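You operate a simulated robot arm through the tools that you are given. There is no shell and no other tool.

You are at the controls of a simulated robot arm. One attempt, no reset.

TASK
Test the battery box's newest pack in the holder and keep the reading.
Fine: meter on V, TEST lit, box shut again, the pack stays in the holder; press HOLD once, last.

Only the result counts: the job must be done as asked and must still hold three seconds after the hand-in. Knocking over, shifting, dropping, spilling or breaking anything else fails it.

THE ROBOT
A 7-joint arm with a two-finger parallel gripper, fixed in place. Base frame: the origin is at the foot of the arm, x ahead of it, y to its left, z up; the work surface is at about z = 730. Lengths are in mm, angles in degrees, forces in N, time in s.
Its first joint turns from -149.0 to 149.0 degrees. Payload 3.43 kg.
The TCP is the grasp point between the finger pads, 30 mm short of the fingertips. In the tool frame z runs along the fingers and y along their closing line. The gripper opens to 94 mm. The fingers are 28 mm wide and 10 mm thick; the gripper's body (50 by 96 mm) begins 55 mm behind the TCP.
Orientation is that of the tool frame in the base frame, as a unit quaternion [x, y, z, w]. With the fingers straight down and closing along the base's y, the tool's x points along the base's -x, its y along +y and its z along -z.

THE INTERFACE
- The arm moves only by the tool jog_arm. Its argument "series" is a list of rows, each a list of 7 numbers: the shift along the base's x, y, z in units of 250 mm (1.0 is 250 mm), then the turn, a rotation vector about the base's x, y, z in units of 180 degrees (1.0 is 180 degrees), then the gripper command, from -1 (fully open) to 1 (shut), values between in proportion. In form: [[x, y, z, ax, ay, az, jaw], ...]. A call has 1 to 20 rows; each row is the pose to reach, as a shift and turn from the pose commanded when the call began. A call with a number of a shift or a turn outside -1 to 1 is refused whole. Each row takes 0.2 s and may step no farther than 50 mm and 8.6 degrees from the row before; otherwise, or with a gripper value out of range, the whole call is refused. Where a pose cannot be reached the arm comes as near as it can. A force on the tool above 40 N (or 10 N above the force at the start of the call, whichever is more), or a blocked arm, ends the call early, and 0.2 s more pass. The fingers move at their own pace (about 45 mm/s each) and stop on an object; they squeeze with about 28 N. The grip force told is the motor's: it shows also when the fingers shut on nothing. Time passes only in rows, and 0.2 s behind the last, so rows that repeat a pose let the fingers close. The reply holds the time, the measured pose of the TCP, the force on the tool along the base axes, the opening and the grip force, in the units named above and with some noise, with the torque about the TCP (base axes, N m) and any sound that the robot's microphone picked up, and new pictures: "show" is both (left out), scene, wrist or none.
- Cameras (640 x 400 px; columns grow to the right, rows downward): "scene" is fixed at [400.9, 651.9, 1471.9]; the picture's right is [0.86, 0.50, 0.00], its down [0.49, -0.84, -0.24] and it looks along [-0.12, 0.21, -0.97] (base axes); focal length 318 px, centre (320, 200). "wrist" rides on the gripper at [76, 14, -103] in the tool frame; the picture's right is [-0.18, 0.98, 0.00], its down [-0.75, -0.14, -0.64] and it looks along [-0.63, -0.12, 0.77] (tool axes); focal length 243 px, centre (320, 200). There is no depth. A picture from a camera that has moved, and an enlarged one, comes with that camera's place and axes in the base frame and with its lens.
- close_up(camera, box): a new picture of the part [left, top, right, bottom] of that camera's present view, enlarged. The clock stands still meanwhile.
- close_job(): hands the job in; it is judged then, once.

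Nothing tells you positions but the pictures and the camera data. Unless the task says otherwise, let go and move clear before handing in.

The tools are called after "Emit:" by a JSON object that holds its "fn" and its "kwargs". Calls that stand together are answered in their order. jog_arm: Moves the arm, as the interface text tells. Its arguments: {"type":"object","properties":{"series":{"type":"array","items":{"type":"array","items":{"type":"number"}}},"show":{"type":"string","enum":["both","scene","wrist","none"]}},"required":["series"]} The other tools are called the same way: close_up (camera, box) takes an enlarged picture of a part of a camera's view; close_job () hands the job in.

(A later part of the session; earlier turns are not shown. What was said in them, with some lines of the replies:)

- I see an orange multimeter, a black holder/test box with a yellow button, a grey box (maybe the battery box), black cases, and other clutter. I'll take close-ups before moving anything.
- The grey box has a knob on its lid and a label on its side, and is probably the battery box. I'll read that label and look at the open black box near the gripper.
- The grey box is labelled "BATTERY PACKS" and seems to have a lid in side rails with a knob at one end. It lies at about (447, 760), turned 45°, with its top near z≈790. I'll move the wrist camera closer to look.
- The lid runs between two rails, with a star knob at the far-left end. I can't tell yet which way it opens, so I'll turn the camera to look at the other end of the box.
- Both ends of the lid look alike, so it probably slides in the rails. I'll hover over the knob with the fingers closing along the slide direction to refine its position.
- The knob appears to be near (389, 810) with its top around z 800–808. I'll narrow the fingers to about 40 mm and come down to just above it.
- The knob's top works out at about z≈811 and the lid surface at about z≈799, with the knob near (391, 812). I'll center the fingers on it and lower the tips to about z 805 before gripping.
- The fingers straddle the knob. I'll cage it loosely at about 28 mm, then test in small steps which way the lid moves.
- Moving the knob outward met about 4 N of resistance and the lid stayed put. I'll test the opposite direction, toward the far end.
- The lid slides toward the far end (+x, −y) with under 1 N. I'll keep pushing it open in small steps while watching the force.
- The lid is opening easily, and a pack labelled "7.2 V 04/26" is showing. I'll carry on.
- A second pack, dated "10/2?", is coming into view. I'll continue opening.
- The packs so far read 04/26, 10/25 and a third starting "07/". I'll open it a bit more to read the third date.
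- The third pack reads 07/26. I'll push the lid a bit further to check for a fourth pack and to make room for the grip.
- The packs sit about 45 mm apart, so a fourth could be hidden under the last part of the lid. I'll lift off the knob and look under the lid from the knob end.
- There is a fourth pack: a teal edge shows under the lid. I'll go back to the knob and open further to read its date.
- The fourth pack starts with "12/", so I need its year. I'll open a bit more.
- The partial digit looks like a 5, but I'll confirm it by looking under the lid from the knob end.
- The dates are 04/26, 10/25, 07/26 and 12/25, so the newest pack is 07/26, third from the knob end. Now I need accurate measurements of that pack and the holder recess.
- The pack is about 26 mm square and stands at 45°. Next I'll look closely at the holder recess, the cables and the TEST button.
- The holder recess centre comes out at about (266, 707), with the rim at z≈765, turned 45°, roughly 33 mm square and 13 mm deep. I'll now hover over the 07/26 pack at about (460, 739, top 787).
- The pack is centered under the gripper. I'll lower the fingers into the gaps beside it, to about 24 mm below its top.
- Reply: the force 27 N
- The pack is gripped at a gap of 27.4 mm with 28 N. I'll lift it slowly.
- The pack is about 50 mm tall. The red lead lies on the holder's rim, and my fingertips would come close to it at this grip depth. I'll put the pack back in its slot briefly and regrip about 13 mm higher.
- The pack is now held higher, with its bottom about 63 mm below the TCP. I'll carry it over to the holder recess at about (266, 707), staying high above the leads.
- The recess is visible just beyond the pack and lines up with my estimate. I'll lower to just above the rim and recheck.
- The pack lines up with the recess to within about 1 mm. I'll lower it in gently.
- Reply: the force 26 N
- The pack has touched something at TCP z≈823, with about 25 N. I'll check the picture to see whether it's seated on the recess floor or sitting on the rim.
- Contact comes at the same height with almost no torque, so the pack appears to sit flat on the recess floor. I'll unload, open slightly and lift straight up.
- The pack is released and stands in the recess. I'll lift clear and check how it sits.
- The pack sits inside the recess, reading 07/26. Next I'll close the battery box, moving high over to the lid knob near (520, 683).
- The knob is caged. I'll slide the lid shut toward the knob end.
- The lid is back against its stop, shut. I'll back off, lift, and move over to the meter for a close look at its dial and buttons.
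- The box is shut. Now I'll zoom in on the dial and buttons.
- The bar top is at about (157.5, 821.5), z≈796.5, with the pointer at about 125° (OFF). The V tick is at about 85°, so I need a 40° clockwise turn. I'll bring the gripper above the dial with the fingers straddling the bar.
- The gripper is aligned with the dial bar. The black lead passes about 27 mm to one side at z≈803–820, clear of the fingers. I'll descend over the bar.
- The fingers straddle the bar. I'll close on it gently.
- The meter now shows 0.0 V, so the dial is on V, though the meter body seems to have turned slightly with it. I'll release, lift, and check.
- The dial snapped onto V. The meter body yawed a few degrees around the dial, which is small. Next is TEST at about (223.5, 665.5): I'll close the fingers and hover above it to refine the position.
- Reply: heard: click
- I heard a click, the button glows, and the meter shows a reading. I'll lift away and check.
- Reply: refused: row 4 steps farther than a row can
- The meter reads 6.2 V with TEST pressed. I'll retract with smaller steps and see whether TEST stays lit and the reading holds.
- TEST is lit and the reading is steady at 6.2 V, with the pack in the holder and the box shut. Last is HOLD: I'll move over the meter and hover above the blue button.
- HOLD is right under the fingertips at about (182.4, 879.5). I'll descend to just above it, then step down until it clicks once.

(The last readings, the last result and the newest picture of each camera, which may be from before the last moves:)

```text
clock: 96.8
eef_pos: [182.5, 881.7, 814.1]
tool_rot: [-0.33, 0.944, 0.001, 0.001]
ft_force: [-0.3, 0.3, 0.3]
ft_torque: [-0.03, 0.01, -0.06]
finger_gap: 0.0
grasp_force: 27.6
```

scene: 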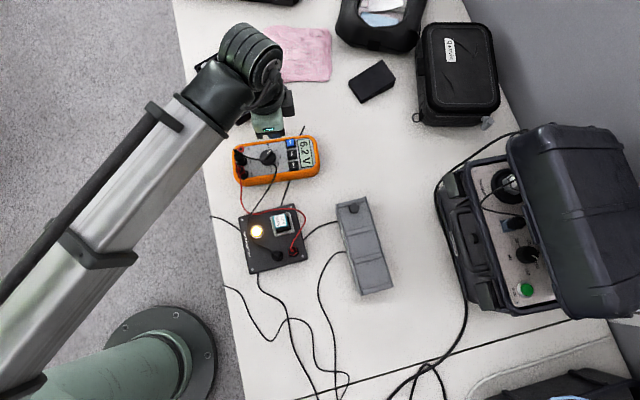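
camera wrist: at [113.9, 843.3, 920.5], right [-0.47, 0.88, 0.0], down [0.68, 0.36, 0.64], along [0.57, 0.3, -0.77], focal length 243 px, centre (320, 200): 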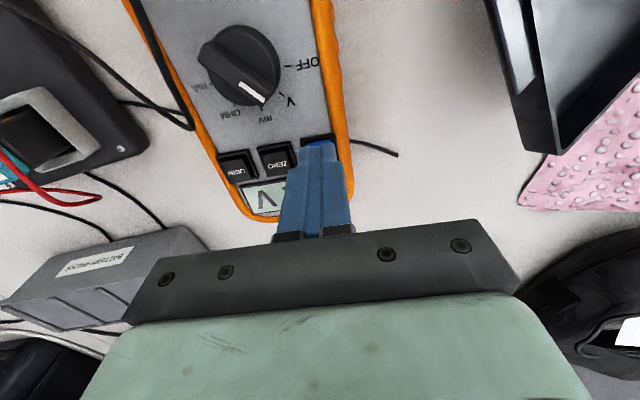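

Emit:
{"fn": "jog_arm", "kwargs": {"series": [[0, 0, -0.004, 0, 0, 0, 1]], "show": "wrist"}}

Emit:
{"fn": "close_up", "kwargs": {"camera": "wrist", "box": [270, 110, 370, 190]}}

```text
clock: 97.2
eef_pos: [183.0, 881.0, 813.9]
tool_rot: [-0.329, 0.944, 0.002, 0.0]
ft_force: [0.4, -0.2, -0.9]
ft_torque: [0.0, 0.0, -0.04]
finger_gap: 0.1
grasp_force: 27.8
camera wrist: at [113.8, 843.4, 916.3], right [-0.47, 0.88, 0.0], down [0.68, 0.36, 0.64], along [0.57, 0.3, -0.77], focal length 243 px, centre (320, 200)
```

wrist: 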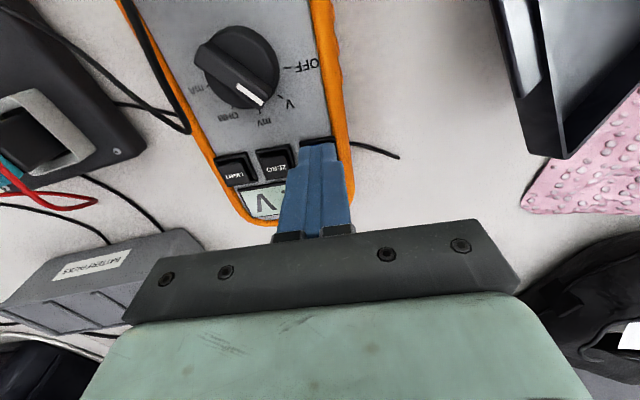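

```text
5.00 times, centred on (320, 150) of wrist
camera zoom: at [113.8, 843.4, 916.3], right [-0.47, 0.88, 0.0], down [0.68, 0.36, 0.64], along [0.57, 0.3, -0.77], focal length 1213 px, centre (320, 450)
```

zoom: 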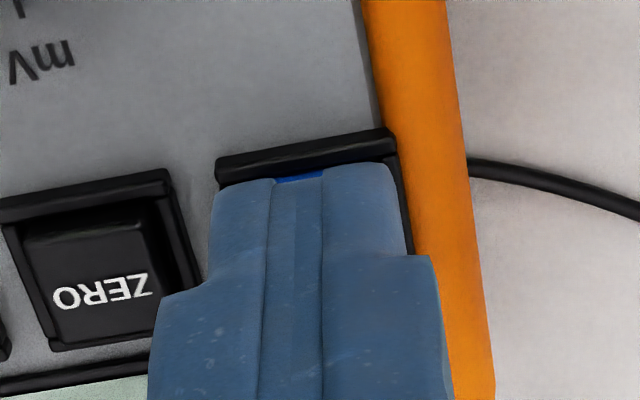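

Emit:
{"fn": "jog_arm", "kwargs": {"series": [[0, 0, -0.004, 0, 0, 0, 1]], "show": "none"}}

```text
clock: 97.6
eef_pos: [182.8, 880.6, 810.9]
tool_rot: [-0.33, 0.944, 0.001, 0.001]
ft_force: [0.0, 0.5, 0.7]
ft_torque: [0.02, -0.01, -0.03]
finger_gap: 0.1
grasp_force: 28.0
```

Emit:
{"fn": "jog_arm", "kwargs": {"series": [[0, 0, -0.004, 0, 0, 0, 1]], "show": "none"}}

```text
clock: 98.0
eef_pos: [182.4, 880.4, 811.9]
tool_rot: [-0.33, 0.944, 0.002, 0.001]
ft_force: [-0.6, -0.1, 1.3]
ft_torque: [0.02, 0.02, 0.03]
finger_gap: 0.2
grasp_force: 28.4
```

Emit:
{"fn": "jog_arm", "kwargs": {"series": [[0, 0, -0.004, 0, 0, 0, 1]], "show": "wrist"}}

Emit:
{"fn": "close_up", "kwargs": {"camera": "scene", "box": [225, 125, 325, 195]}}

```text
clock: 98.4
eef_pos: [182.8, 879.5, 809.8]
tool_rot: [-0.33, 0.944, 0.002, 0.001]
ft_force: [-1.7, 0.1, 1.7]
ft_torque: [-0.03, 0.04, -0.02]
finger_gap: 0.0
grasp_force: 27.6
heard: click
camera wrist: at [113.8, 843.3, 913.6], right [-0.47, 0.88, 0.0], down [0.68, 0.36, 0.64], along [0.57, 0.3, -0.77], focal length 243 px, centre (320, 200)
```

wrist: 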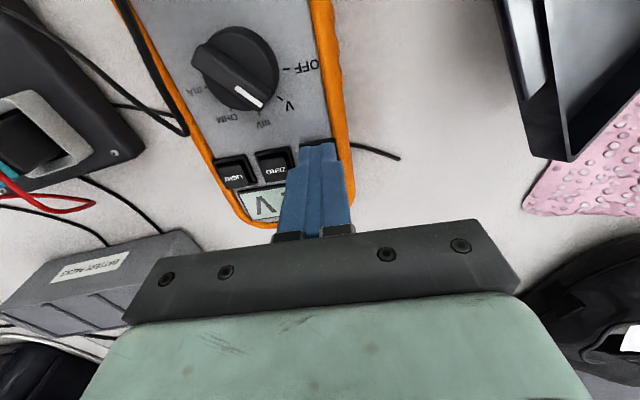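

```text
5.71 times, centred on (275, 160) of scene
camera zoom: at [400.9, 651.9, 1471.9], right [0.86, 0.5, 0.0], down [0.49, -0.84, -0.24], along [-0.12, 0.21, -0.97], focal length 1814 px, centre (577, 429)
```

zoom: 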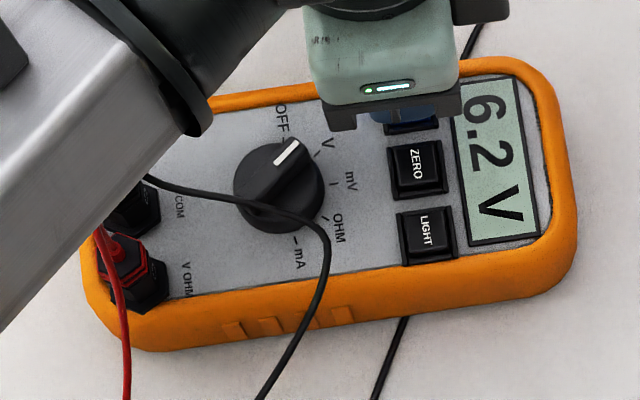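

Exactly one click. I'll lift straight up, move clear, and check the display and everything else.

Emit:
{"fn": "jog_arm", "kwargs": {"series": [[0, 0, 0.03, 0, 0, 0, 1], [0, 0, 0.12, 0, 0, 0, 1], [0, 0, 0.28, 0, 0, 0, 1], [0, 0, 0.44, 0, 0, 0, 1], [-0.12, -0.06, 0.54, 0, 0, 0, 1], [-0.28, -0.12, 0.58, 0, 0, 0, 1], [-0.44, -0.18, 0.58, 0, 0, 0, 1], [-0.52, -0.24, 0.58, 0, 0, 0, 1]]}}

Emit:
{"fn": "close_up", "kwargs": {"camera": "scene", "box": [225, 125, 325, 195]}}

Emit:
{"fn": "close_up", "kwargs": {"camera": "scene", "box": [230, 190, 410, 310]}}

```text
clock: 100.2
eef_pos: [54.2, 820.2, 954.9]
tool_rot: [-0.33, 0.944, 0.001, 0.001]
ft_force: [-0.8, 0.8, 0.2]
ft_torque: [0.01, 0.03, 0.03]
finger_gap: 0.0
grasp_force: 28.2
camera wrist: at [-15.4, 782.8, 1058.4], right [-0.47, 0.88, 0.0], down [0.68, 0.36, 0.64], along [0.57, 0.3, -0.77], focal length 243 px, centre (320, 200)
```

scene: 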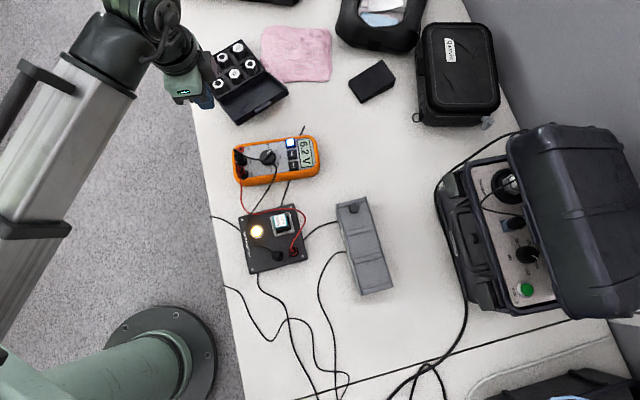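
wrist: 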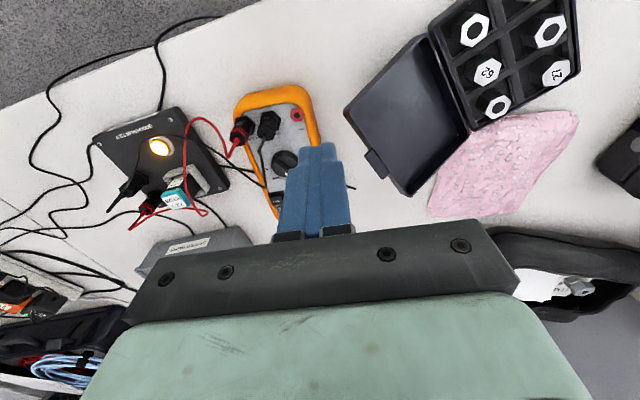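

```text
5.71 times, centred on (275, 160) of scene
camera zoom: at [400.9, 651.9, 1471.9], right [0.86, 0.5, 0.0], down [0.49, -0.84, -0.24], along [-0.12, 0.21, -0.97], focal length 1814 px, centre (577, 429)
```

zoom: 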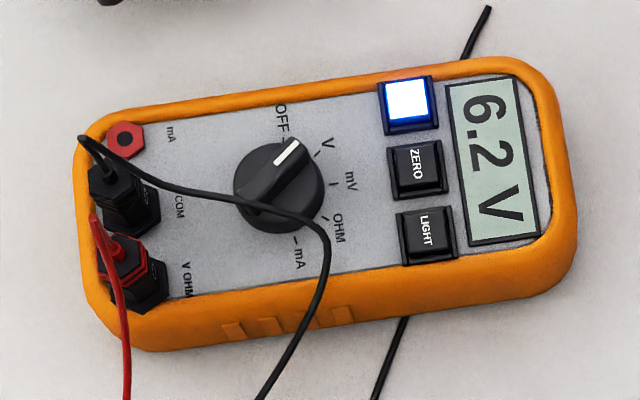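

```text
3.33 times, centred on (320, 250) of scene
camera zoom: at [400.9, 651.9, 1471.9], right [0.86, 0.5, 0.0], down [0.49, -0.84, -0.24], along [-0.12, 0.21, -0.97], focal length 1058 px, centre (320, 33)
```

zoom: 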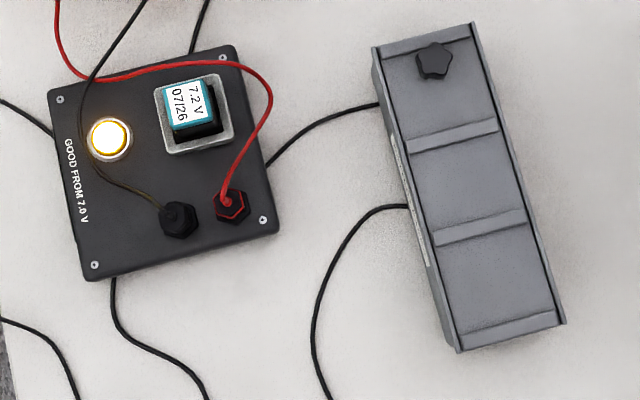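

HOLD is lit with 6.2 V on the display, the dial is on V, and TEST is lit. The 07/26 pack is in the holder, the box is shut and the arm is clear, so I'm handing in.

Emit:
{"fn": "close_job", "kwargs": {}}

```text
The job is handed in.
```

The newest pack, dated 07/26, is in the holder, and the meter is holding its reading of **6.2 V**. That is below the holder's "GOOD FROM 7.0 V" mark, so the pack tests low. I handed the job in; no verdict came back.

- **Choosing the pack:** the box held four packs, dated 04/26, 10/25, 07/26 and 12/25.
- **Meter and TEST:** the dial is on V, and TEST stayed lit after I pressed it.
- **Battery box:** the lid is slid back against its stop, so it is shut.
- **HOLD:** I pressed it once, as the last action. It clicked once and is lit.

**Meter moved slightly:** turning the dial to V also turned the whole meter about 7° clockwise. It was sitting steady afterwards and I left it where it was.
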